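You operate a simulated robot arm through the tools that you are given. There is no shell and no other tool.

You run a simulated robot arm. Do the job below in one go: nothing can be reset, and whatever is moved stays where it is left.

TASK
Flux the upper socket of the sleeve in the vice, then free it.
Fine: brush back; open the vice; stand the sleeve beside it, fluxed end up; the pot stays upright. Set down upright: yellow flux brush, copper sleeve.
Where things are to end (x, y in the base frame): copper sleeve within 50 mm of [330, 760].

Only the result counts: the job must be done as asked and must still hold three seconds after the hand-in. Knocking over, shifting, dropping, spilling or breaking anything else fails it.

THE ROBOT
A 7-joint arm with a two-finger parallel gripper, fixed in place. Base frame: the origin is at the foot of the arm, x ahead of it, y to its left, z up. Readings come in mm, rad, newtons and seconds.
Its first joint turns from -2.304 to 2.304 rad. Payload 3.91 kg.
Tool frame: the origin (TCP) lies between the finger pads and is the grasp point; the fingertips stand 30 mm ahead of it; z points along the fingers, y is the line along which they close. The gripper opens to 110 mm. The fingers are 20 mm wide and 10 mm thick; the gripper's body (48 by 112 mm) begins 55 mm behind the TCP.
Orientation is that of the tool frame in the base frame, as a unit quaternion [w, x, y, z]. With the fingers straight down and closing along the base's y, the tool's x points along the base's -x, its y along +y and its z along -z.

THE INTERFACE
- The arm moves only by the tool jog_arm. Its argument "rows" is a list of rows, each an object (a shift or turn left out is 0, a gripper value left out holds the last) with "xyz": the shift along the tool's x, y, z in mm, a list of three; "dr": the turn, a rotation vector about the tool's x, y, z in rad, a list of three. In form: [{"xyz": [tx, ty, tz], "dr": [rx, ry, rz]}, ...]. A call has 1 to 20 rows; each row shifts and turns the commanded pose from where the row before left it, along the tool's axes as they then stand. "jaw" is the finger opening in mm, from 0 to 110, set as the call begins (left out, the last holds). Rows are played at 5 a second. More than 50 mm and 0.15 rad between two rows, or a gripper value outside its range, and nothing of the call is played. Where a pose cannot be reached the arm comes as near as it can. A force on the tool above 40 N (or 10 N above the force at the start of the call, whichever is more), or a blocked arm, ends the call early, and 0.2 s more pass. The fingers move at their own pace (about 108 mm/s each) and stop on an object; they squeeze with about 33 N. The grip force told is the motor's: it shows also when the fingers shut on nothing. Time passes only in rows, and 0.2 s behind the last, so rows that do not move let the fingers close. The reply holds the time, the measured pose of the TCP, the force on the tool along the base axes, the opening and the grip force, in the units named above and with some noise, with the torque about the TCP (base axes, N m) and any sound that the robot's microphone picked up.
- Cameras (640 x 400 px; columns grow to the right, rows downward): "scene" is fixed at [399.9, -499.1, 1587.2]; the picture's right is [1.00, -0.00, 0.00], its down [-0.00, -0.55, -0.84] and it looks along [0.00, 0.84, -0.55] (base axes); focal length 355 px, centre (320, 200). "wrist" rides on the gripper at [72, 17, -103] in the tool frame; the picture's right is [-0.23, 0.97, 0.00], its down [-0.76, -0.18, -0.62] and it looks along [-0.61, -0.14, 0.78] (tool axes); focal length 222 px, centre (320, 200). There is no depth. A picture from a camera that has moved, and an enlarged one, comes with that camera's place and axes in the base frame and with its lens.
- capture(camera): a new picture of that camera. The clock stands still meanwhile.
- inspect(camera, box): a new picture of the part [left, top, right, bottom] of that camera's present view, enlarged. The clock stands still meanwhile.
- finish_job(): hands the job in; it is judged then, once.

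Places have to be worked out from the pictures, the camera data and where the tool is seen. Open the gripper and draw the arm clear of the work before you hand the job in, unless the task says otherwise.

The tools are called after "Request:" by a JSON object that holds its "name" and its "arguments". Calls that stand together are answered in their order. jog_arm: Moves the arm, as the interface text tells. Its arguments: {"type":"object","properties":{"rows":{"type":"array"},"jaw":{"type":"number"}},"required":["rows"]} The other tools are called the same way: capture (camera) takes a picture; inspect (camera, box) takes an enlarged picture of a part of a camera's view; finish_job () hands the job in.

At the start:

```text
time_s: 0.0
tcp_pos: [344.6, 444.2, 1191.2]
orientation: [0.001, -0.001, 1.0, 0.0]
contact_force: [0.4, -0.4, 0.8]
wrist_torque: [-0.04, 0.0, 0.02]
gripper_width: 109.9
finger_force: 0.2
```

scene: 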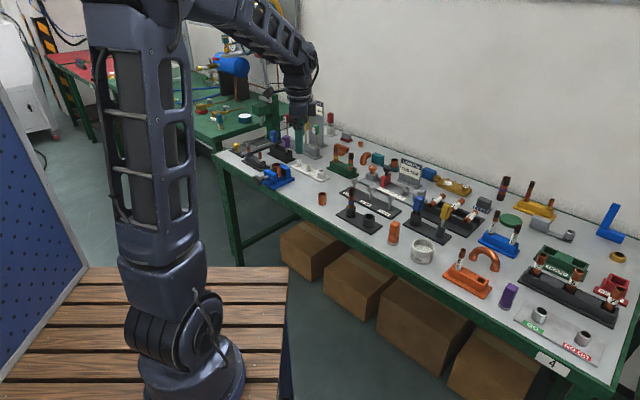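
wrist: 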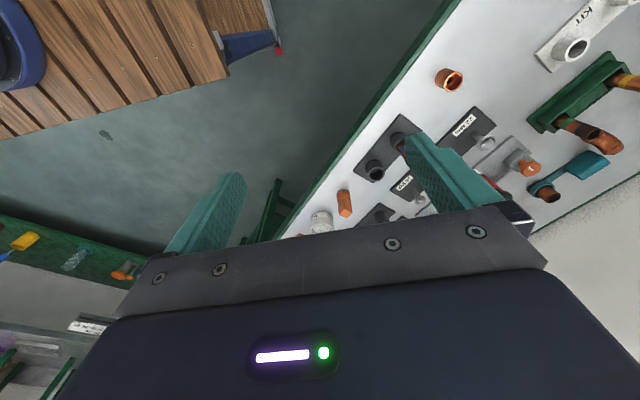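

The bench is crowded, so I'll enlarge parts of the scene view before moving anything.

Request:
{"name": "inspect", "arguments": {"camera": "scene", "box": [220, 110, 380, 210]}}

Request:
{"name": "inspect", "arguments": {"camera": "scene", "box": [320, 140, 480, 270]}}

Request:
{"name": "inspect", "arguments": {"camera": "scene", "box": [430, 160, 640, 380]}}

Request:
{"name": "inspect", "arguments": {"camera": "scene", "box": [60, 20, 320, 180]}}

```text
4.00 times, centred on (300, 160) of scene
camera zoom: at [399.9, -499.1, 1587.2], right [1.0, 0.0, 0.0], down [0.0, -0.55, -0.84], along [0.0, 0.84, -0.55], focal length 1421 px, centre (400, 360)
```

zoom: 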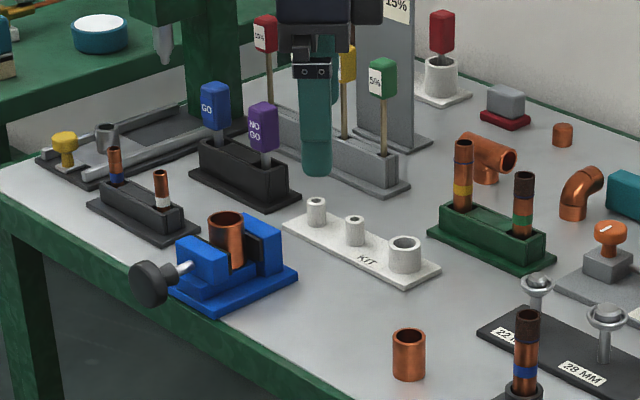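

```text
3.08 times, centred on (400, 205) of scene
camera zoom: at [399.9, -499.1, 1587.2], right [1.0, 0.0, 0.0], down [0.0, -0.55, -0.84], along [0.0, 0.84, -0.55], focal length 1093 px, centre (74, 185)
```

zoom: 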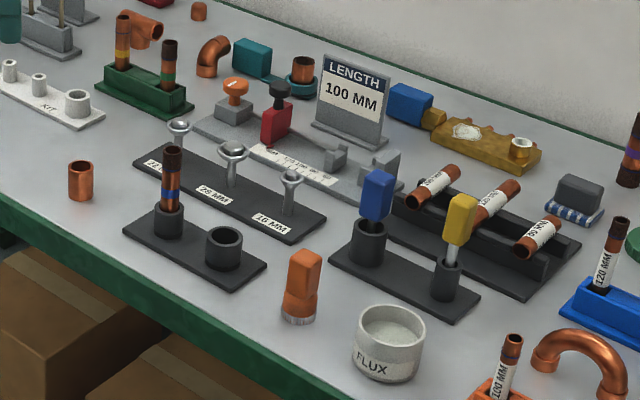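

```text
1.82 times, centred on (535, 270) of scene
camera zoom: at [399.9, -499.1, 1587.2], right [1.0, 0.0, 0.0], down [0.0, -0.55, -0.84], along [0.0, 0.84, -0.55], focal length 646 px, centre (-71, 73)
```

zoom: 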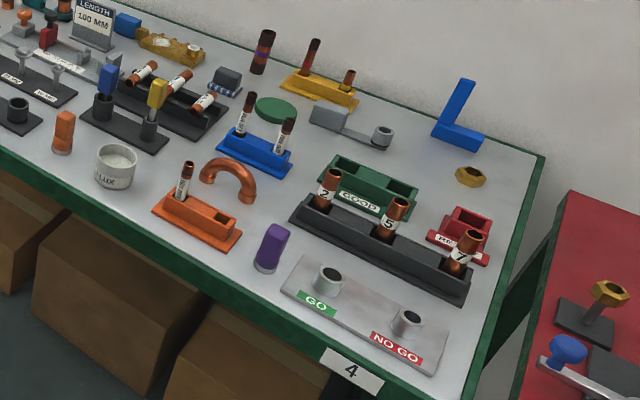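

```text
2.46 times, centred on (190, 100) of scene
camera zoom: at [399.9, -499.1, 1587.2], right [1.0, 0.0, 0.0], down [0.0, -0.55, -0.84], along [0.0, 0.84, -0.55], focal length 875 px, centre (640, 446)
```

zoom: 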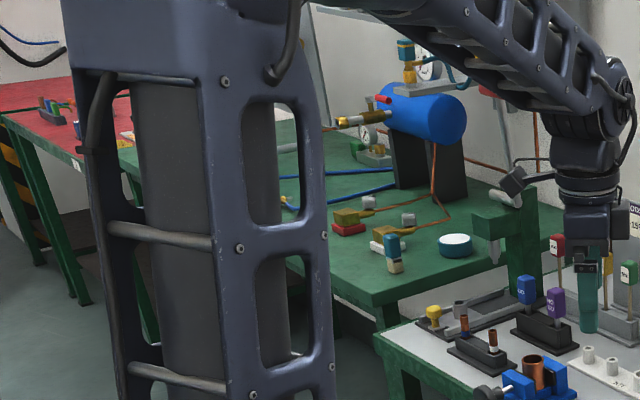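

The blue vice with the copper sleeve looks to be near (210, 800). The yellow brush and the flux pot are further right, around x = 650–750. I'll turn the wrist so its camera looks outward over the bench.

Request:
{"name": "jog_arm", "arguments": {"rows": [{"dr": [0, 0, -0.1428]}, {"dr": [0, 0, -0.1428]}, {"dr": [0, 0, -0.1428]}, {"dr": [0, 0, -0.1428]}, {"dr": [0, 0, -0.1428]}, {"dr": [0, 0, -0.1428]}, {"dr": [0, 0, -0.1428]}, {"dr": [0, 0, -0.1428]}, {"dr": [0, 0, -0.1428]}, {"dr": [0, 0, -0.1428]}, {"dr": [0, 0, -0.1428]}]}}

Request:
{"name": "capture", "arguments": {"camera": "wrist"}}

```text
time_s: 2.4
tcp_pos: [344.7, 443.5, 1191.7]
orientation: [-0.001, 0.708, -0.706, -0.001]
contact_force: [0.2, 0.0, -0.3]
wrist_torque: [-0.01, 0.05, 0.0]
gripper_width: 109.9
finger_force: 0.0
```

```text
taken
camera wrist: at [328.4, 371.1, 1294.3], right [-0.97, 0.23, 0.0], down [0.18, 0.76, 0.62], along [0.14, 0.61, -0.78], focal length 222 px, centre (320, 200)
```

wrist: 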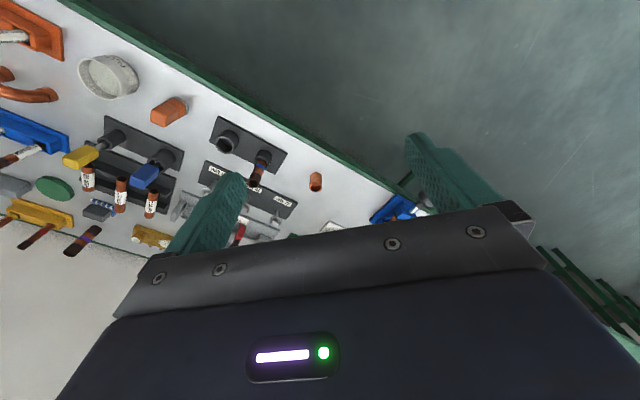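

I'll shift the tool over the vice area at the same safe height to get a look from above.

Request:
{"name": "jog_arm", "arguments": {"rows": [{"xyz": [-39.3, 25.8, 0]}, {"xyz": [-39.3, 25.8, 0]}, {"xyz": [-39.3, 25.8, 0]}, {"xyz": [-39.3, 25.8, 0]}, {"xyz": [-39.3, 25.8, 0]}, {"xyz": [-39.3, 25.8, 0]}]}}

Request:
{"name": "capture", "arguments": {"camera": "wrist"}}

Request:
{"name": "capture", "arguments": {"camera": "scene"}}

```text
time_s: 3.8
tcp_pos: [191.8, 678.4, 1191.0]
orientation: [0.0, -0.706, 0.708, 0.0]
contact_force: [0.1, 0.3, 1.9]
wrist_torque: [0.07, 0.01, -0.01]
gripper_width: 110.2
finger_force: 0.1
```

```text
taken
camera wrist: at [173.9, 606.8, 1296.2], right [-0.97, 0.23, 0.0], down [0.18, 0.76, 0.62], along [0.14, 0.61, -0.78], focal length 222 px, centre (320, 200)
```

wrist: 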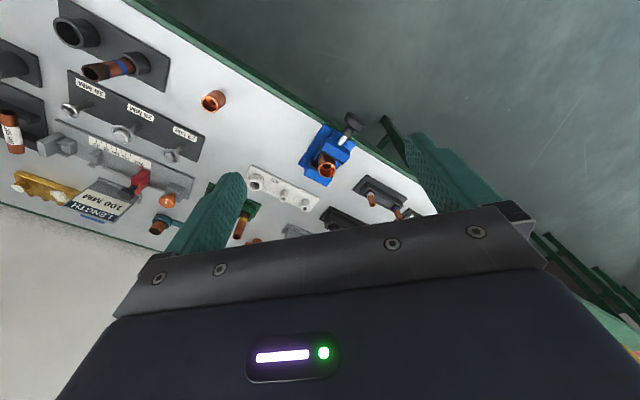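

```text
taken
```

scene: 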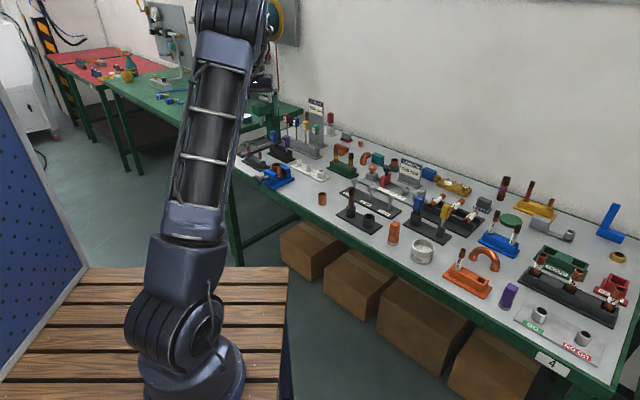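

Request:
{"name": "inspect", "arguments": {"camera": "wrist", "box": [270, 90, 400, 220]}}

Request:
{"name": "inspect", "arguments": {"camera": "scene", "box": [240, 145, 340, 210]}}

Request:
{"name": "inspect", "arguments": {"camera": "scene", "box": [380, 180, 500, 275]}}

```text
3.08 times, centred on (335, 155) of wrist
camera zoom: at [173.9, 606.8, 1296.2], right [-0.97, 0.23, 0.0], down [0.18, 0.76, 0.62], along [0.14, 0.61, -0.78], focal length 684 px, centre (274, 338)
```

zoom: 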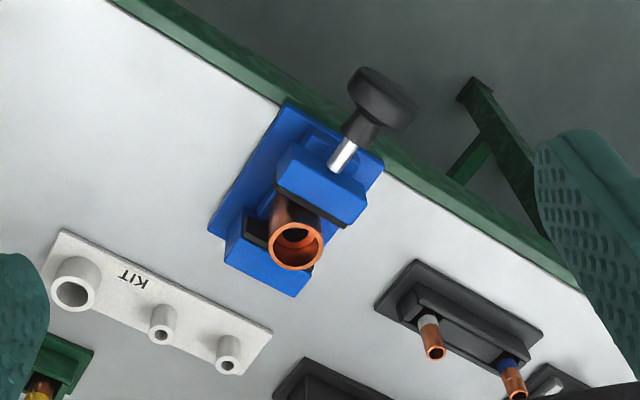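

```text
6.15 times, centred on (290, 178) of scene
camera zoom: at [399.9, -499.1, 1587.2], right [1.0, 0.0, 0.0], down [0.0, -0.55, -0.84], along [0.0, 0.84, -0.55], focal length 2186 px, centre (505, 338)
```

zoom: 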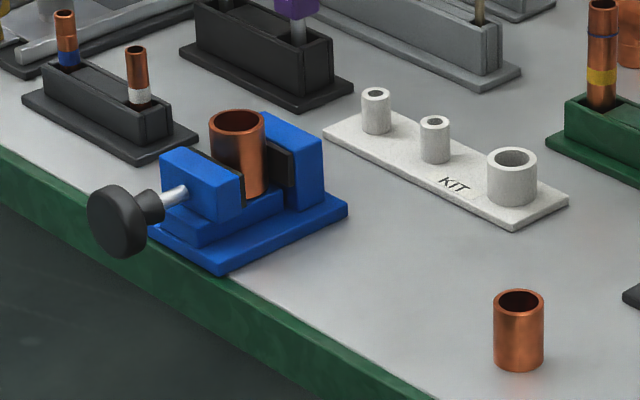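

```text
4.21 times, centred on (440, 228) of scene
camera zoom: at [399.9, -499.1, 1587.2], right [1.0, 0.0, 0.0], down [0.0, -0.55, -0.84], along [0.0, 0.84, -0.55], focal length 1496 px, centre (-185, 84)
```

zoom: 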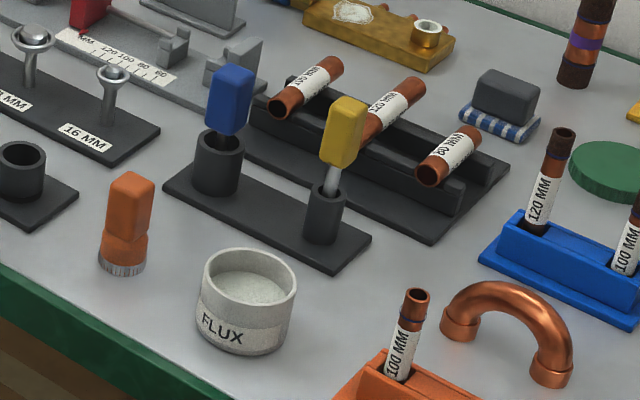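

The sleeve in the vice comes out with its rim near (215, 844, 890). I'll zoom in on more reference points to settle the table height.

Request:
{"name": "inspect", "arguments": {"camera": "wrist", "box": [180, 70, 260, 120]}}

Request:
{"name": "inspect", "arguments": {"camera": "wrist", "box": [240, 100, 440, 225]}}

```text
8.00 times, centred on (220, 95) of wrist
camera zoom: at [173.9, 606.8, 1296.2], right [-0.97, 0.23, 0.0], down [0.18, 0.76, 0.62], along [0.14, 0.61, -0.78], focal length 1777 px, centre (1120, 1040)
```

zoom: 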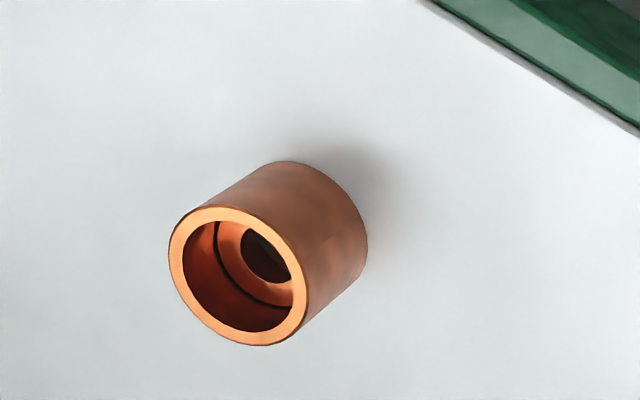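

```text
3.20 times, centred on (340, 162) of wrist
camera zoom: at [173.9, 606.8, 1296.2], right [-0.97, 0.23, 0.0], down [0.18, 0.76, 0.62], along [0.14, 0.61, -0.78], focal length 711 px, centre (256, 320)
```

zoom: 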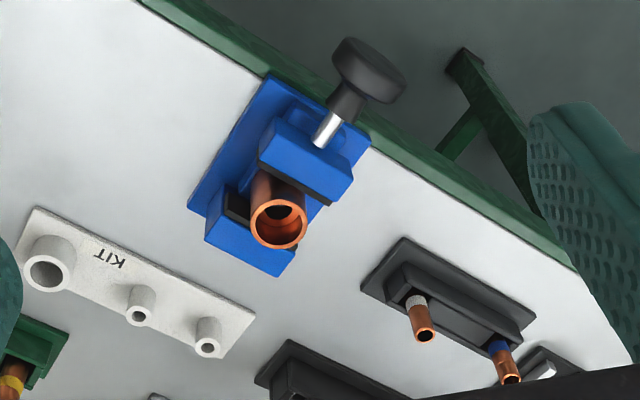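

The readings so far:
- **Table:** top at z≈801, with its front edge running at 45°.
- **Sleeve in the vice:** rim centre near (215, 849, 884), 38.6 mm across.
- **Vice knob:** near (139, 775, 849).
- **Yellow brush:** near (820, 478).
- **Flux pot:** near (731, 377).

Next I'll turn the wrist to match the table and move over for a look at the brush and pot.

Request:
{"name": "jog_arm", "arguments": {"rows": [{"dr": [0, 0, 0.1309]}, {"dr": [0, 0, 0.1309]}, {"dr": [0, 0, 0.1309]}, {"dr": [0, 0, 0.1309]}, {"dr": [0, 0, 0.1309]}, {"dr": [0, 0, 0.1309]}]}}

Request:
{"name": "jog_arm", "arguments": {"rows": [{"xyz": [-13.6, -39.7, 0]}, {"xyz": [-13.6, -39.7, 0]}, {"xyz": [-13.6, -39.7, 0]}, {"xyz": [-13.6, -39.7, 0]}, {"xyz": [-13.6, -39.7, 0]}, {"xyz": [-13.6, -39.7, 0]}, {"xyz": [-13.6, -39.7, 0]}, {"xyz": [-13.6, -39.7, 0]}, {"xyz": [-13.6, -39.7, 0]}, {"xyz": [-13.6, -39.7, 0]}, {"xyz": [-13.6, -39.7, 0]}, {"xyz": [-13.6, -39.7, 0]}, {"xyz": [-13.6, -39.7, 0]}, {"xyz": [-13.6, -39.7, 0]}]}}

Request:
{"name": "capture", "arguments": {"camera": "wrist"}}

Request:
{"name": "capture", "arguments": {"camera": "scene"}}

```text
time_s: 5.2
tcp_pos: [189.5, 679.6, 1191.0]
orientation: [0.0, -0.382, 0.924, 0.0]
contact_force: [-0.3, 0.3, 0.1]
wrist_torque: [0.0, 0.03, 0.01]
gripper_width: 110.0
finger_force: 0.1
```

```text
time_s: 8.2
tcp_pos: [718.8, 419.9, 1190.4]
orientation: [0.001, -0.383, 0.924, 0.0]
contact_force: [-0.6, 0.9, -0.4]
wrist_torque: [-0.05, -0.04, -0.02]
gripper_width: 110.1
finger_force: 0.1
```

```text
taken
camera wrist: at [655.5, 381.3, 1293.0], right [-0.53, 0.85, 0.0], down [0.66, 0.41, 0.62], along [0.53, 0.33, -0.78], focal length 222 px, centre (320, 200)
```

wrist: 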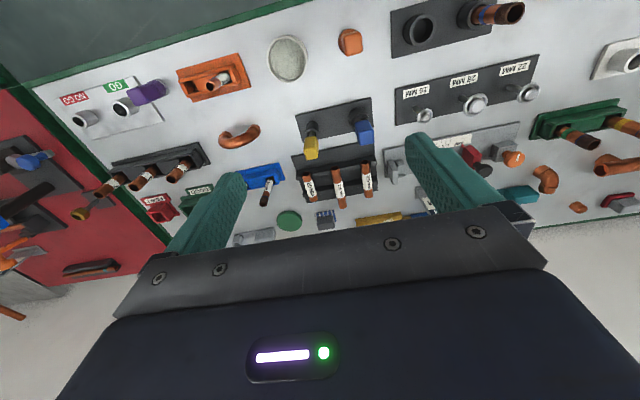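

```text
taken
```

scene: 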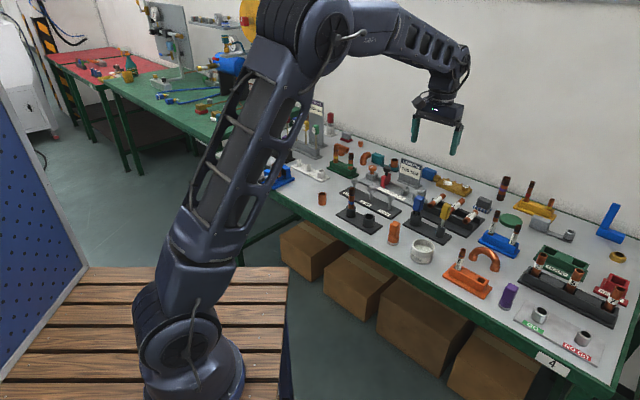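

Request:
{"name": "inspect", "arguments": {"camera": "wrist", "box": [250, 90, 410, 190]}}

Request:
{"name": "inspect", "arguments": {"camera": "wrist", "box": [250, 25, 330, 85]}}

Request:
{"name": "inspect", "arguments": {"camera": "scene", "box": [400, 180, 480, 230]}}

Request:
{"name": "inspect", "arguments": {"camera": "scene", "box": [395, 225, 475, 275]}}

```text
4.00 times, centred on (330, 140) of wrist
camera zoom: at [655.5, 381.3, 1293.0], right [-0.53, 0.85, 0.0], down [0.66, 0.41, 0.62], along [0.53, 0.33, -0.78], focal length 888 px, centre (280, 440)
```

zoom: 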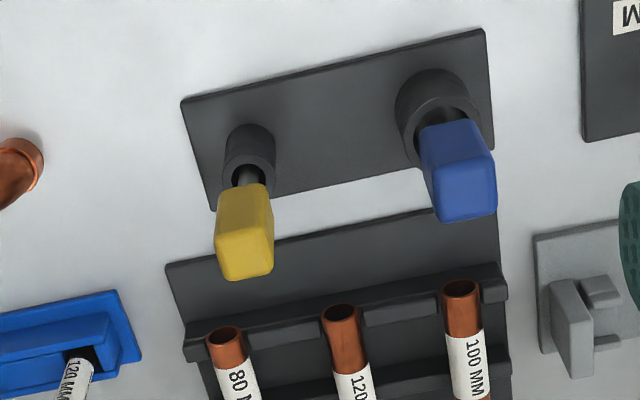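

```text
6.67 times, centred on (290, 55) of wrist
camera zoom: at [655.5, 381.3, 1293.0], right [-0.53, 0.85, 0.0], down [0.66, 0.41, 0.62], along [0.53, 0.33, -0.78], focal length 1481 px, centre (520, 1167)
```

zoom: 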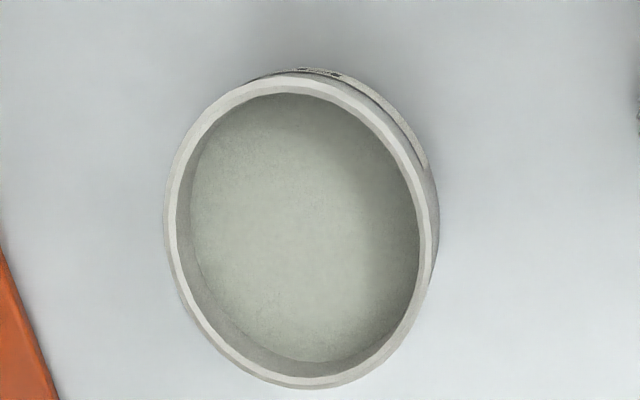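

```text
8.00 times, centred on (440, 205) of scene
camera zoom: at [399.9, -499.1, 1587.2], right [1.0, 0.0, 0.0], down [0.0, -0.55, -0.84], along [0.0, 0.84, -0.55], focal length 2842 px, centre (-640, 160)
```

zoom: 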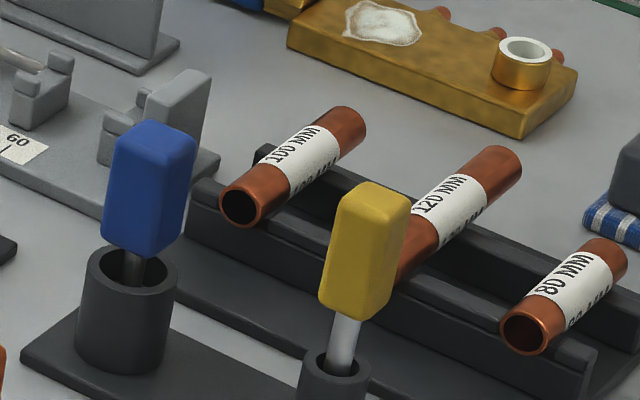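

```text
8.00 times, centred on (435, 250) of scene
camera zoom: at [399.9, -499.1, 1587.2], right [1.0, 0.0, 0.0], down [0.0, -0.55, -0.84], along [0.0, 0.84, -0.55], focal length 2842 px, centre (-600, -200)
```

zoom: 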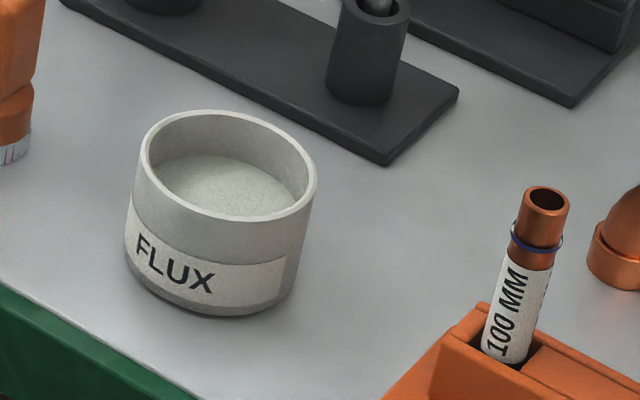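

Working it through:
- **Yellow brush:** at about (812, 460), handle from z≈886 to 945, cup rim at z≈852.
- **Flux pot:** rim at about (726, 359, 854), around 70 mm across.

I'll move above the brush with the jaw partly closed, stop short and check the alignment.

Request:
{"name": "jog_arm", "arguments": {"rows": [{"xyz": [-31.4, -12.5, 0]}, {"xyz": [-31.4, -12.5, 0]}, {"xyz": [-31.4, -12.5, 0]}, {"xyz": [0, 0, 40]}, {"xyz": [0, 0, 40]}, {"xyz": [0, 0, 40]}, {"xyz": [0, 0, 40]}, {"xyz": [0, 0, 20]}, {}], "jaw": 60}}

Request:
{"name": "capture", "arguments": {"camera": "wrist"}}

Request:
{"name": "inspect", "arguments": {"camera": "scene", "box": [380, 120, 500, 220]}}

```text
time_s: 10.2
tcp_pos: [809.3, 459.5, 1010.2]
orientation: [0.0, -0.383, 0.924, 0.0]
contact_force: [-0.3, 0.9, -0.2]
wrist_torque: [0.01, 0.01, -0.01]
gripper_width: 60.2
finger_force: 0.0
```

```text
taken
camera wrist: at [745.4, 420.5, 1114.2], right [-0.53, 0.85, 0.0], down [0.66, 0.41, 0.62], along [0.53, 0.33, -0.78], focal length 222 px, centre (320, 200)
```

wrist: 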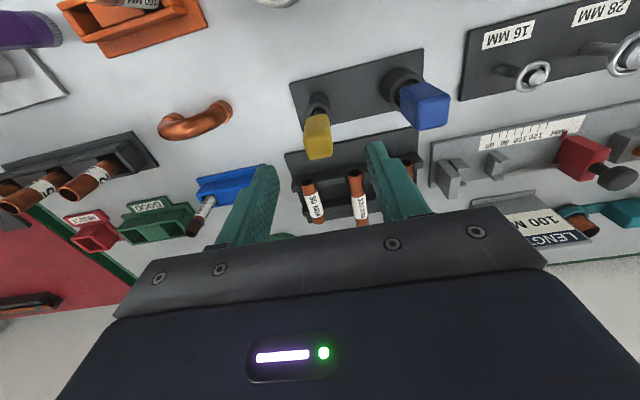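

```text
4.00 times, centred on (440, 170) of scene
camera zoom: at [399.9, -499.1, 1587.2], right [1.0, 0.0, 0.0], down [0.0, -0.55, -0.84], along [0.0, 0.84, -0.55], focal length 1421 px, centre (-160, 320)
```

zoom: 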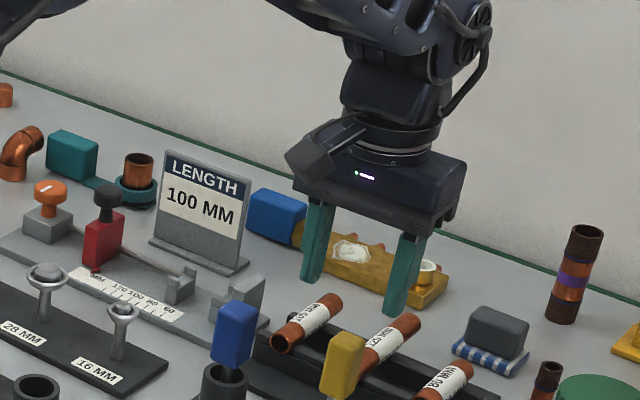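

The handle top projects to about (812, 461, 945), a few mm ahead of the tool axis. I'll correct for that, go down to z≈917 and close on the handle.

Request:
{"name": "jog_arm", "arguments": {"rows": [{"xyz": [-2.5, -1.3, 30]}, {"xyz": [0, 0, 30]}, {"xyz": [0, 0, 20]}, {"xyz": [0, 0, 13]}, {}]}}

Request:
{"name": "capture", "arguments": {"camera": "wrist"}}

Request:
{"name": "inspect", "arguments": {"camera": "scene", "box": [400, 160, 500, 240]}}

```text
time_s: 11.4
tcp_pos: [812.7, 460.2, 916.3]
orientation: [0.0, -0.383, 0.924, 0.0]
contact_force: [-0.2, -0.2, 0.4]
wrist_torque: [0.01, 0.01, 0.02]
gripper_width: 59.9
finger_force: 0.1
```

```text
taken
camera wrist: at [748.9, 421.2, 1020.9], right [-0.53, 0.85, 0.0], down [0.66, 0.41, 0.62], along [0.53, 0.33, -0.78], focal length 222 px, centre (320, 200)
```

wrist: 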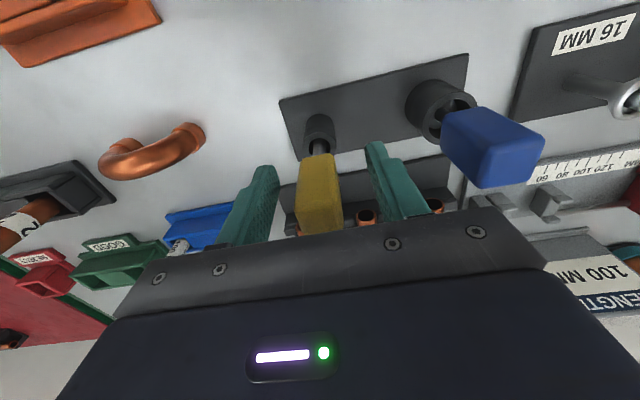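

```text
5.00 times, centred on (450, 200) of scene
camera zoom: at [399.9, -499.1, 1587.2], right [1.0, 0.0, 0.0], down [0.0, -0.55, -0.84], along [0.0, 0.84, -0.55], focal length 1776 px, centre (-330, 200)
```

zoom: 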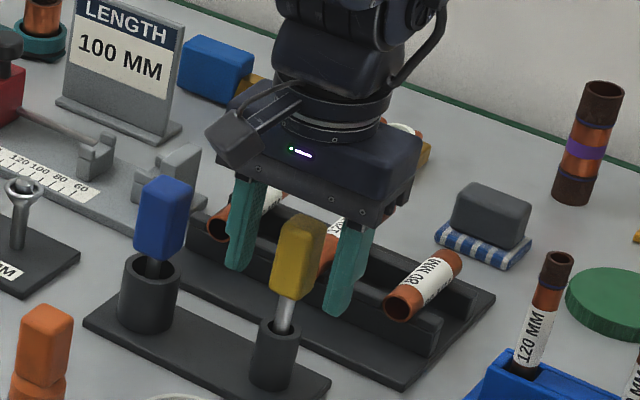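

The fingers straddle the yellow handle evenly. I'll close on it.

Request:
{"name": "jog_arm", "arguments": {"rows": [{}, {}, {}, {}], "jaw": 0}}

Request:
{"name": "inspect", "arguments": {"camera": "scene", "box": [400, 160, 500, 240]}}

```text
time_s: 12.4
tcp_pos: [811.8, 459.4, 917.8]
orientation: [0.0, -0.383, 0.924, -0.001]
contact_force: [-0.1, 1.0, 0.2]
wrist_torque: [0.02, -0.02, 0.0]
gripper_width: 23.1
finger_force: 32.7
```

```text
5.00 times, centred on (450, 200) of scene
camera zoom: at [399.9, -499.1, 1587.2], right [1.0, 0.0, 0.0], down [0.0, -0.55, -0.84], along [0.0, 0.84, -0.55], focal length 1776 px, centre (-330, 200)
```

zoom: 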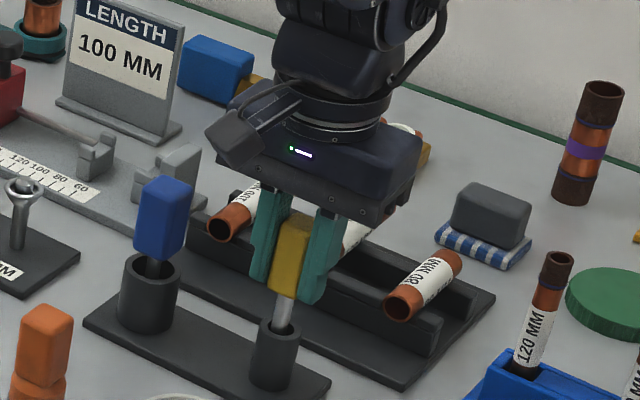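

The handle is gripped at 23 mm opening. The pose to return to is about (812, 460, 917), and I'll lift straight up out of the cup from here.

Request:
{"name": "jog_arm", "arguments": {"rows": [{"xyz": [0, 0, -20]}, {"xyz": [0, 0, -25]}, {"xyz": [0, 0, -25]}, {"xyz": [0, 0, -30]}, {"xyz": [0, 0, -40]}, {}]}}

Request:
{"name": "capture", "arguments": {"camera": "wrist"}}

Request:
{"name": "inspect", "arguments": {"camera": "scene", "box": [400, 140, 500, 240]}}

```text
time_s: 13.8
tcp_pos: [813.9, 461.0, 1059.4]
orientation: [0.0, -0.382, 0.924, 0.0]
contact_force: [0.4, 1.0, -0.2]
wrist_torque: [0.0, -0.01, 0.02]
gripper_width: 23.1
finger_force: 32.8
```

```text
taken
camera wrist: at [750.2, 422.1, 1162.6], right [-0.53, 0.85, 0.0], down [0.66, 0.41, 0.62], along [0.53, 0.33, -0.78], focal length 222 px, centre (320, 200)
```

wrist: 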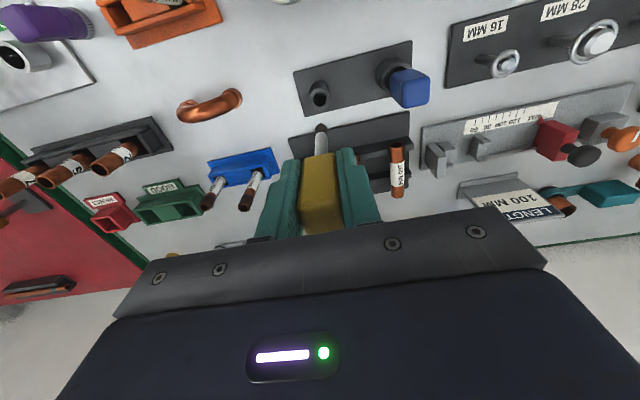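

```text
4.00 times, centred on (450, 190) of scene
camera zoom: at [399.9, -499.1, 1587.2], right [1.0, 0.0, 0.0], down [0.0, -0.55, -0.84], along [0.0, 0.84, -0.55], focal length 1421 px, centre (-200, 240)
```

zoom: 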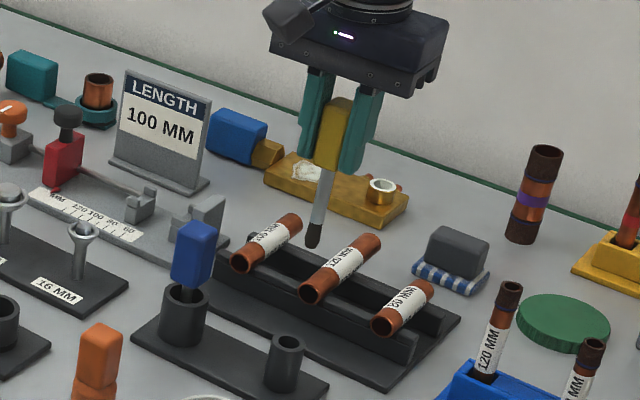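

The brush is out: a steel ferrule with about 20 mm of dark bristle, the tip about 103 mm below the TCP. I'll carry it over the flux pot and lower the tip to just inside the rim.

Request:
{"name": "jog_arm", "arguments": {"rows": [{"xyz": [34, -2.6, 0]}, {"xyz": [34, -2.6, 0]}, {"xyz": [34, -2.5, 0]}, {"xyz": [34, -2.5, 0]}, {"xyz": [0, 0, 40]}, {"xyz": [0, 0, 40]}, {"xyz": [0, 0, 25]}, {}]}}

Request:
{"name": "inspect", "arguments": {"camera": "scene", "box": [380, 190, 480, 280]}}

Request:
{"name": "capture", "arguments": {"camera": "wrist"}}

```text
time_s: 15.6
tcp_pos: [724.3, 353.4, 950.2]
orientation: [0.0, -0.383, 0.924, 0.0]
contact_force: [-0.4, 0.3, -0.7]
wrist_torque: [0.01, -0.03, 0.02]
gripper_width: 23.3
finger_force: 33.8
```

```text
4.44 times, centred on (430, 235) of scene
camera zoom: at [399.9, -499.1, 1587.2], right [1.0, 0.0, 0.0], down [0.0, -0.55, -0.84], along [0.0, 0.84, -0.55], focal length 1579 px, centre (-169, 44)
```

zoom: 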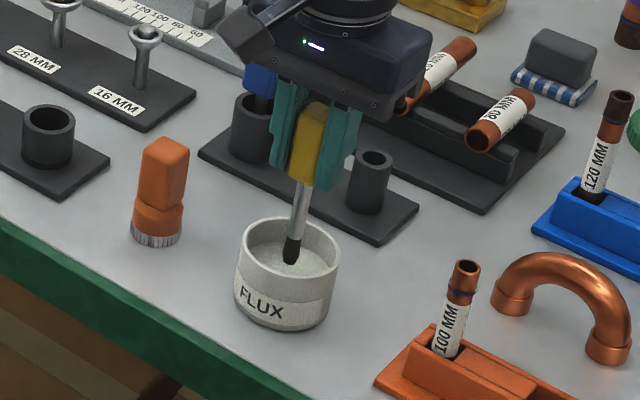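

```text
taken
camera wrist: at [660.9, 314.1, 1054.7], right [-0.53, 0.85, 0.0], down [0.66, 0.41, 0.62], along [0.53, 0.33, -0.78], focal length 222 px, centre (320, 200)
```

wrist: 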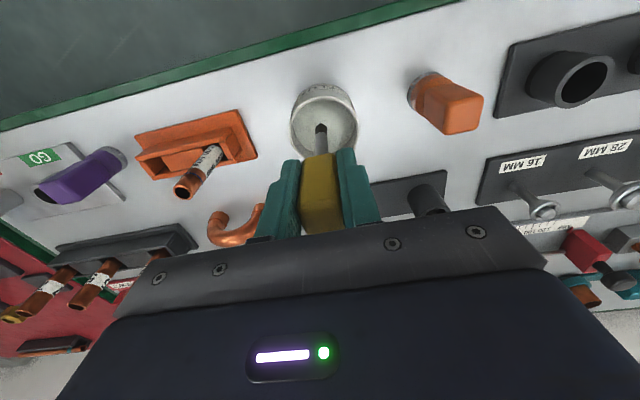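

The tip is centred just inside the pot. I'll lower it into the flux in small steps and swirl gently.

Request:
{"name": "jog_arm", "arguments": {"rows": [{"xyz": [0, 1, 5]}, {"xyz": [0, 1, 5]}, {"xyz": [0, 0, 4]}, {"xyz": [0, 0, 4]}, {}]}}

Request:
{"name": "inspect", "arguments": {"camera": "scene", "box": [400, 210, 460, 280]}}

```text
time_s: 16.8
tcp_pos: [722.7, 358.3, 935.7]
orientation: [0.0, -0.382, 0.924, 0.0]
contact_force: [3.8, -1.0, 24.0]
wrist_torque: [-0.02, -0.54, 0.0]
gripper_width: 24.0
finger_force: 33.2
```

```text
5.71 times, centred on (430, 245) of scene
camera zoom: at [399.9, -499.1, 1587.2], right [1.0, 0.0, 0.0], down [0.0, -0.55, -0.84], along [0.0, 0.84, -0.55], focal length 2030 px, centre (-309, -57)
```

zoom: 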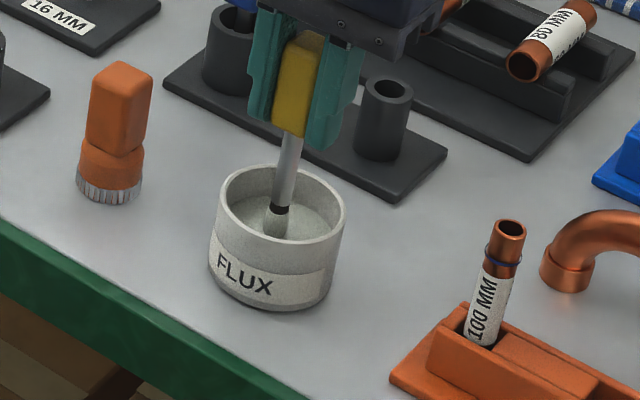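

The force rose to 24 N as the tip met the flux bed, and the bristles now look coated. I'll lift straight out and check how the brush sits in the grip.

Request:
{"name": "jog_arm", "arguments": {"rows": [{"xyz": [0, 0, -6]}, {}, {"xyz": [0, 0, -24]}, {"xyz": [0, 0, -40]}, {"xyz": [0, 0, -40]}, {"xyz": [0, 0, -40]}, {}]}}

Request:
{"name": "inspect", "arguments": {"camera": "scene", "box": [370, 150, 490, 260]}}

Request:
{"name": "inspect", "arguments": {"camera": "wrist", "box": [240, 70, 400, 250]}}

```text
time_s: 18.4
tcp_pos: [725.4, 361.3, 1083.4]
orientation: [0.0, -0.382, 0.924, 0.0]
contact_force: [0.5, 0.5, 0.4]
wrist_torque: [0.02, 0.04, -0.02]
gripper_width: 23.4
finger_force: 33.2
```

```text
3.64 times, centred on (430, 205) of scene
camera zoom: at [399.9, -499.1, 1587.2], right [1.0, 0.0, 0.0], down [0.0, -0.55, -0.84], along [0.0, 0.84, -0.55], focal length 1292 px, centre (-80, 182)
```

zoom: 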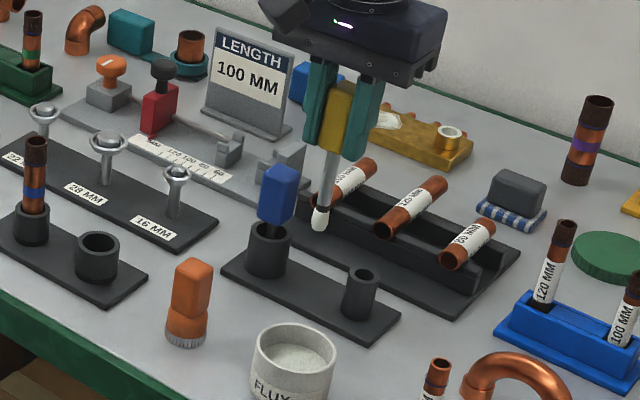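

```text
2.22 times, centred on (320, 160) of wrist
camera zoom: at [661.4, 322.2, 1186.6], right [-0.53, 0.85, 0.0], down [0.66, 0.41, 0.62], along [0.53, 0.33, -0.78], focal length 494 px, centre (320, 289)
```

zoom: 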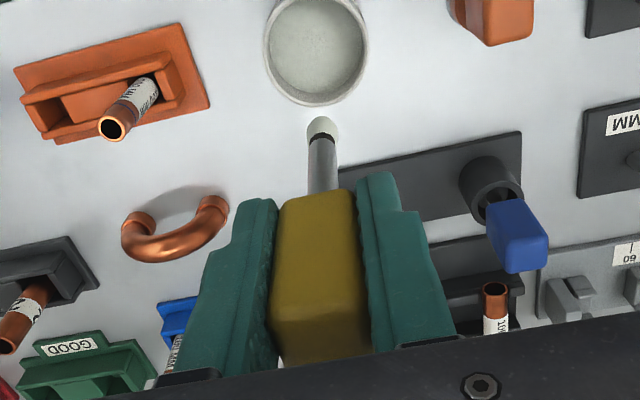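

The bristles are coated with flux and the brush still hangs straight, the tip about 105 mm below the TCP. I'll lift to travel height and carry it to the vice.

Request:
{"name": "jog_arm", "arguments": {"rows": [{"xyz": [0, 0, -36]}, {"xyz": [0, 0, -36]}, {"xyz": [0, 0, -35]}, {"xyz": [1, 44.1, 0]}, {"xyz": [1, 44.1, 0]}, {"xyz": [1, 44.1, 0]}, {"xyz": [1, 44.1, 0]}, {"xyz": [1, 44.1, 0]}, {"xyz": [1, 44.1, 0]}, {"xyz": [1, 44.1, 0]}, {"xyz": [1, 44.1, 0]}, {"xyz": [1, 44.1, 0]}, {"xyz": [1, 44.1, 0]}, {"xyz": [1, 44.1, 0]}, {"xyz": [1, 44.1, 0]}, {"xyz": [1, 44.1, 0]}, {"xyz": [1, 44.1, 0]}, {"xyz": [1, 44.1, 0]}, {"xyz": [1, 44.1, 0]}]}}

Request:
{"name": "jog_arm", "arguments": {"rows": [{"xyz": [0, 0, 40]}, {"xyz": [0, 0, 40]}, {"xyz": [0, 0, 40]}, {"xyz": [0, 0, 30]}, {}]}}

Request:
{"name": "capture", "arguments": {"camera": "wrist"}}

Request:
{"name": "inspect", "arguments": {"camera": "scene", "box": [220, 110, 340, 210]}}

```text
time_s: 22.4
tcp_pos: [214.8, 847.3, 1194.4]
orientation: [0.0, -0.383, 0.924, 0.0]
contact_force: [0.9, 0.6, -0.5]
wrist_torque: [0.04, 0.03, 0.01]
gripper_width: 23.0
finger_force: 32.8
```

```text
time_s: 23.6
tcp_pos: [213.3, 845.8, 1041.9]
orientation: [0.0, -0.382, 0.924, 0.0]
contact_force: [0.5, 0.8, -0.5]
wrist_torque: [0.01, 0.05, 0.01]
gripper_width: 23.3
finger_force: 33.0
```

```text
taken
camera wrist: at [150.1, 806.2, 1145.7], right [-0.53, 0.85, 0.0], down [0.66, 0.41, 0.62], along [0.53, 0.33, -0.78], focal length 222 px, centre (320, 200)
```

wrist: 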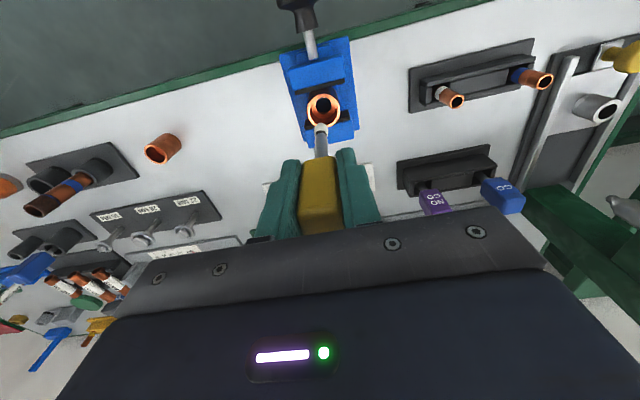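

```text
4.00 times, centred on (280, 160) of scene
camera zoom: at [399.9, -499.1, 1587.2], right [1.0, 0.0, 0.0], down [0.0, -0.55, -0.84], along [0.0, 0.84, -0.55], focal length 1421 px, centre (480, 360)
```

zoom: 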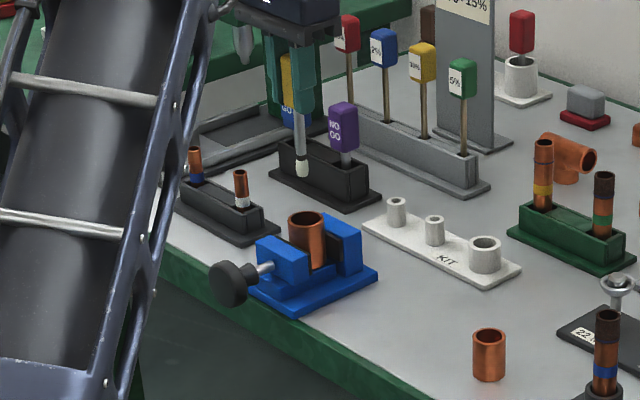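

Request:
{"name": "inspect", "arguments": {"camera": "wrist", "box": [280, 70, 370, 170]}}

Request:
{"name": "inspect", "arguments": {"camera": "scene", "box": [265, 140, 325, 190]}}

```text
4.00 times, centred on (325, 120) of wrist
camera zoom: at [150.1, 806.2, 1145.7], right [-0.53, 0.85, 0.0], down [0.66, 0.41, 0.62], along [0.53, 0.33, -0.78], focal length 888 px, centre (300, 520)
```

zoom: 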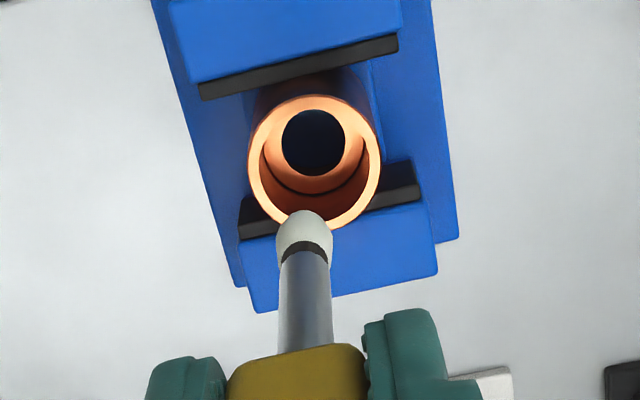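

```text
8.00 times, centred on (295, 165) of scene
camera zoom: at [399.9, -499.1, 1587.2], right [1.0, 0.0, 0.0], down [0.0, -0.55, -0.84], along [0.0, 0.84, -0.55], focal length 2842 px, centre (520, 480)
```

zoom: 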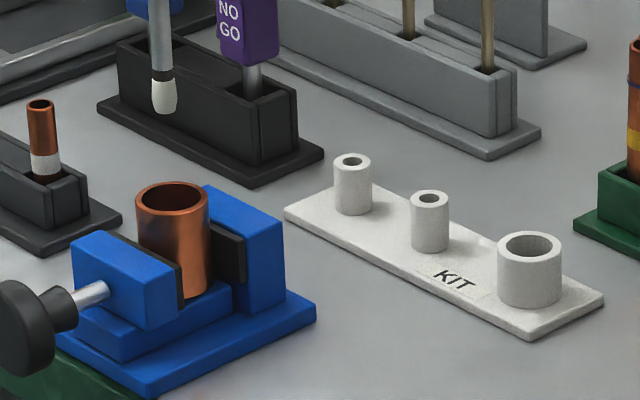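

The sleeve rim centre refines to (214.4, 850.6, 884), the bore is about 31 mm and the socket stop lies about 20 mm down. The tip is a few mm off centre, so I'll correct that and come down to just above the rim.

Request:
{"name": "jog_arm", "arguments": {"rows": [{"xyz": [-3.9, 1.8, 0]}, {"xyz": [0, 0, 20]}, {"xyz": [0, 0, 20]}, {}]}}

Request:
{"name": "inspect", "arguments": {"camera": "wrist", "box": [280, 70, 370, 170]}}

Request:
{"name": "inspect", "arguments": {"camera": "scene", "box": [250, 140, 310, 190]}}

```text
time_s: 24.6
tcp_pos: [213.1, 851.9, 1001.0]
orientation: [0.0, -0.383, 0.924, 0.0]
contact_force: [-0.3, 0.1, -0.7]
wrist_torque: [-0.02, 0.0, 0.0]
gripper_width: 23.3
finger_force: 33.3
```

```text
4.00 times, centred on (325, 120) of wrist
camera zoom: at [151.1, 812.5, 1104.7], right [-0.53, 0.85, 0.0], down [0.66, 0.41, 0.62], along [0.53, 0.33, -0.78], focal length 888 px, centre (300, 520)
```

zoom: 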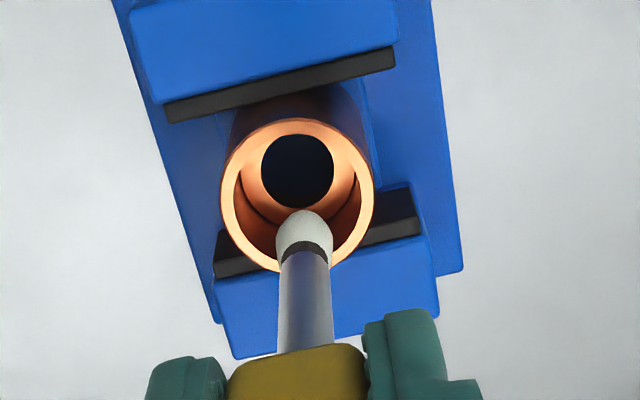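

```text
8.00 times, centred on (280, 165) of scene
camera zoom: at [399.9, -499.1, 1587.2], right [1.0, 0.0, 0.0], down [0.0, -0.55, -0.84], along [0.0, 0.84, -0.55], focal length 2842 px, centre (640, 480)
```

zoom: 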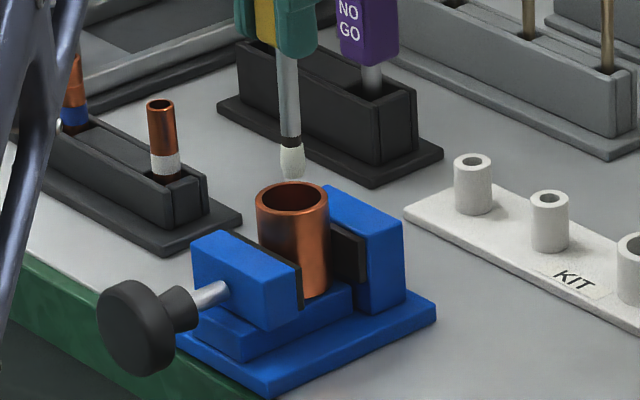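

The tip is within about 2 mm of the bore axis, well inside the clearance. I'll nudge it over and lower it into the socket in small steps.

Request:
{"name": "jog_arm", "arguments": {"rows": [{"xyz": [1.2, -1.2, 0]}, {"xyz": [0, 0, 7]}, {"xyz": [0, 0, 6]}, {"xyz": [0, 0, 5]}, {"xyz": [0, 0, 5]}, {}]}}

Request:
{"name": "inspect", "arguments": {"camera": "wrist", "box": [280, 70, 370, 170]}}

Request:
{"name": "inspect", "arguments": {"camera": "scene", "box": [250, 140, 310, 190]}}

```text
time_s: 26.0
tcp_pos: [214.6, 850.4, 979.9]
orientation: [0.0, -0.383, 0.924, 0.0]
contact_force: [1.1, 0.4, -0.4]
wrist_torque: [-0.01, -0.02, 0.0]
gripper_width: 23.6
finger_force: 33.1
```

```text
4.00 times, centred on (325, 120) of wrist
camera zoom: at [151.4, 811.1, 1083.7], right [-0.53, 0.85, 0.0], down [0.66, 0.41, 0.62], along [0.53, 0.33, -0.78], focal length 888 px, centre (300, 520)
```

zoom: 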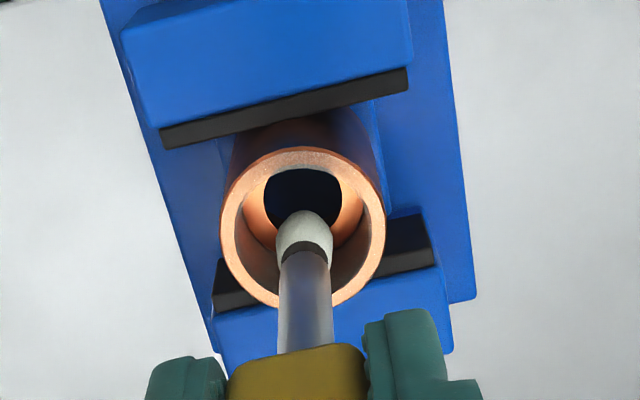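

```text
8.00 times, centred on (280, 165) of scene
camera zoom: at [399.9, -499.1, 1587.2], right [1.0, 0.0, 0.0], down [0.0, -0.55, -0.84], along [0.0, 0.84, -0.55], focal length 2842 px, centre (640, 480)
```

zoom: 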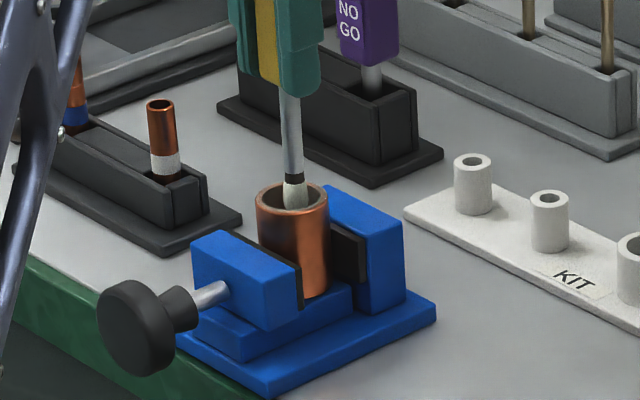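

The tip is about 10 mm inside the socket with no side force, and the inner wall is already lighter. I'll go down another 5 mm and sweep a gentle circle to cover the wall.

Request:
{"name": "jog_arm", "arguments": {"rows": [{"xyz": [0, 0, 3]}, {"xyz": [0, 0, 2]}, {"xyz": [3, 0, 0]}, {"xyz": [3, 0, 0]}, {"xyz": [-1.76, 4.24, 0]}, {"xyz": [-4.24, 1.76, 0]}, {"xyz": [-4.24, -1.76, 0]}, {"xyz": [-1.76, -4.24, 0]}, {"xyz": [1.76, -4.24, 0]}, {"xyz": [4.24, -1.76, 0]}, {"xyz": [4.24, 1.76, 0]}, {"xyz": [1.76, 4.24, 0]}, {"xyz": [-3, 0, 0]}, {"xyz": [-3, 0, 0]}, {}]}}

Request:
{"name": "inspect", "arguments": {"camera": "wrist", "box": [280, 70, 370, 170]}}

Request:
{"name": "inspect", "arguments": {"camera": "scene", "box": [250, 140, 310, 190]}}

```text
time_s: 29.2
tcp_pos: [214.3, 850.2, 974.3]
orientation: [0.0, -0.382, 0.924, 0.0]
contact_force: [-0.4, 0.7, -0.2]
wrist_torque: [0.01, -0.02, -0.03]
gripper_width: 23.2
finger_force: 32.9
```

```text
4.00 times, centred on (325, 120) of wrist
camera zoom: at [151.3, 811.7, 1077.4], right [-0.53, 0.85, 0.0], down [0.66, 0.41, 0.62], along [0.53, 0.33, -0.78], focal length 888 px, centre (300, 520)
```

zoom: 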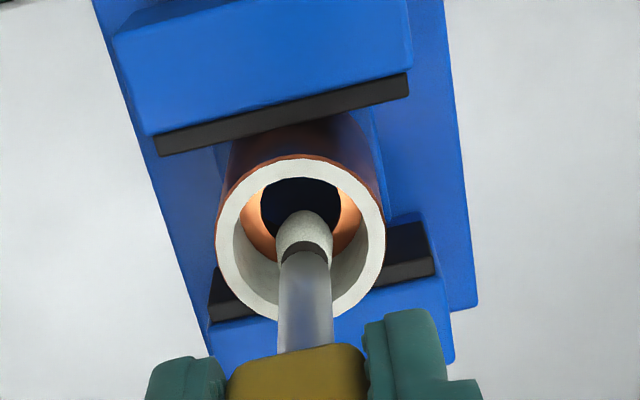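

```text
8.00 times, centred on (280, 165) of scene
camera zoom: at [399.9, -499.1, 1587.2], right [1.0, 0.0, 0.0], down [0.0, -0.55, -0.84], along [0.0, 0.84, -0.55], focal length 2842 px, centre (640, 480)
```

zoom: 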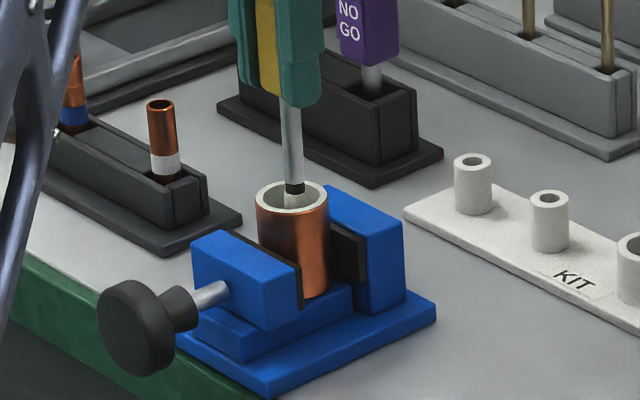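

The rim and upper wall are now coated pale with flux. I'll make one more short pass to be sure, then lift out straight and check.

Request:
{"name": "jog_arm", "arguments": {"rows": [{"xyz": [6, 0, 0]}, {"xyz": [-6, 6, 0]}, {"xyz": [-6, -6, 0]}, {"xyz": [6, -6, 0]}, {"xyz": [0, 6, 0]}, {}, {"xyz": [0, 0, -15]}, {"xyz": [0, 0, -30]}, {"xyz": [0, 0, -45]}, {"xyz": [0, 0, -45]}, {"xyz": [0, 0, -45]}, {"xyz": [0, 0, -36]}, {}]}}

Request:
{"name": "capture", "arguments": {"camera": "wrist"}}

Request:
{"name": "inspect", "arguments": {"camera": "scene", "box": [250, 140, 310, 190]}}

```text
time_s: 32.0
tcp_pos: [214.0, 851.8, 1189.8]
orientation: [0.0, -0.382, 0.924, 0.0]
contact_force: [0.3, 0.1, -0.7]
wrist_torque: [-0.02, 0.0, 0.0]
gripper_width: 23.3
finger_force: 32.9
```

```text
taken
camera wrist: at [151.4, 813.3, 1294.6], right [-0.53, 0.85, 0.0], down [0.66, 0.41, 0.62], along [0.53, 0.33, -0.78], focal length 222 px, centre (320, 200)
```

wrist: 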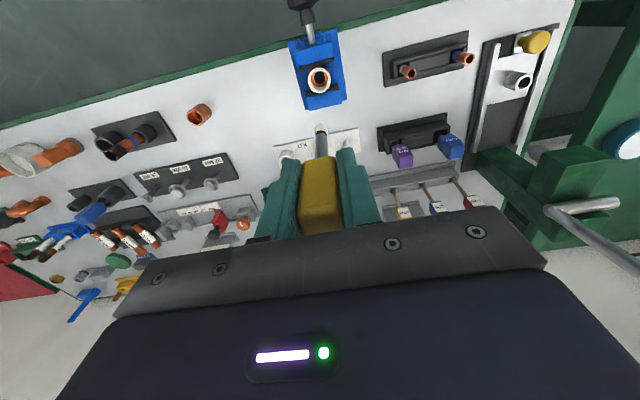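

```text
8.00 times, centred on (280, 165) of scene
camera zoom: at [399.9, -499.1, 1587.2], right [1.0, 0.0, 0.0], down [0.0, -0.55, -0.84], along [0.0, 0.84, -0.55], focal length 2842 px, centre (640, 480)
```

zoom: 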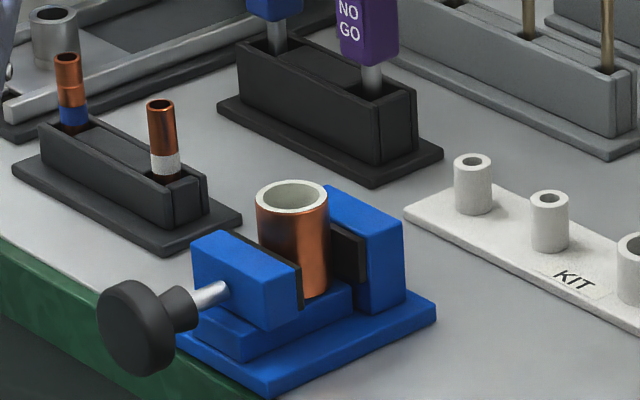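

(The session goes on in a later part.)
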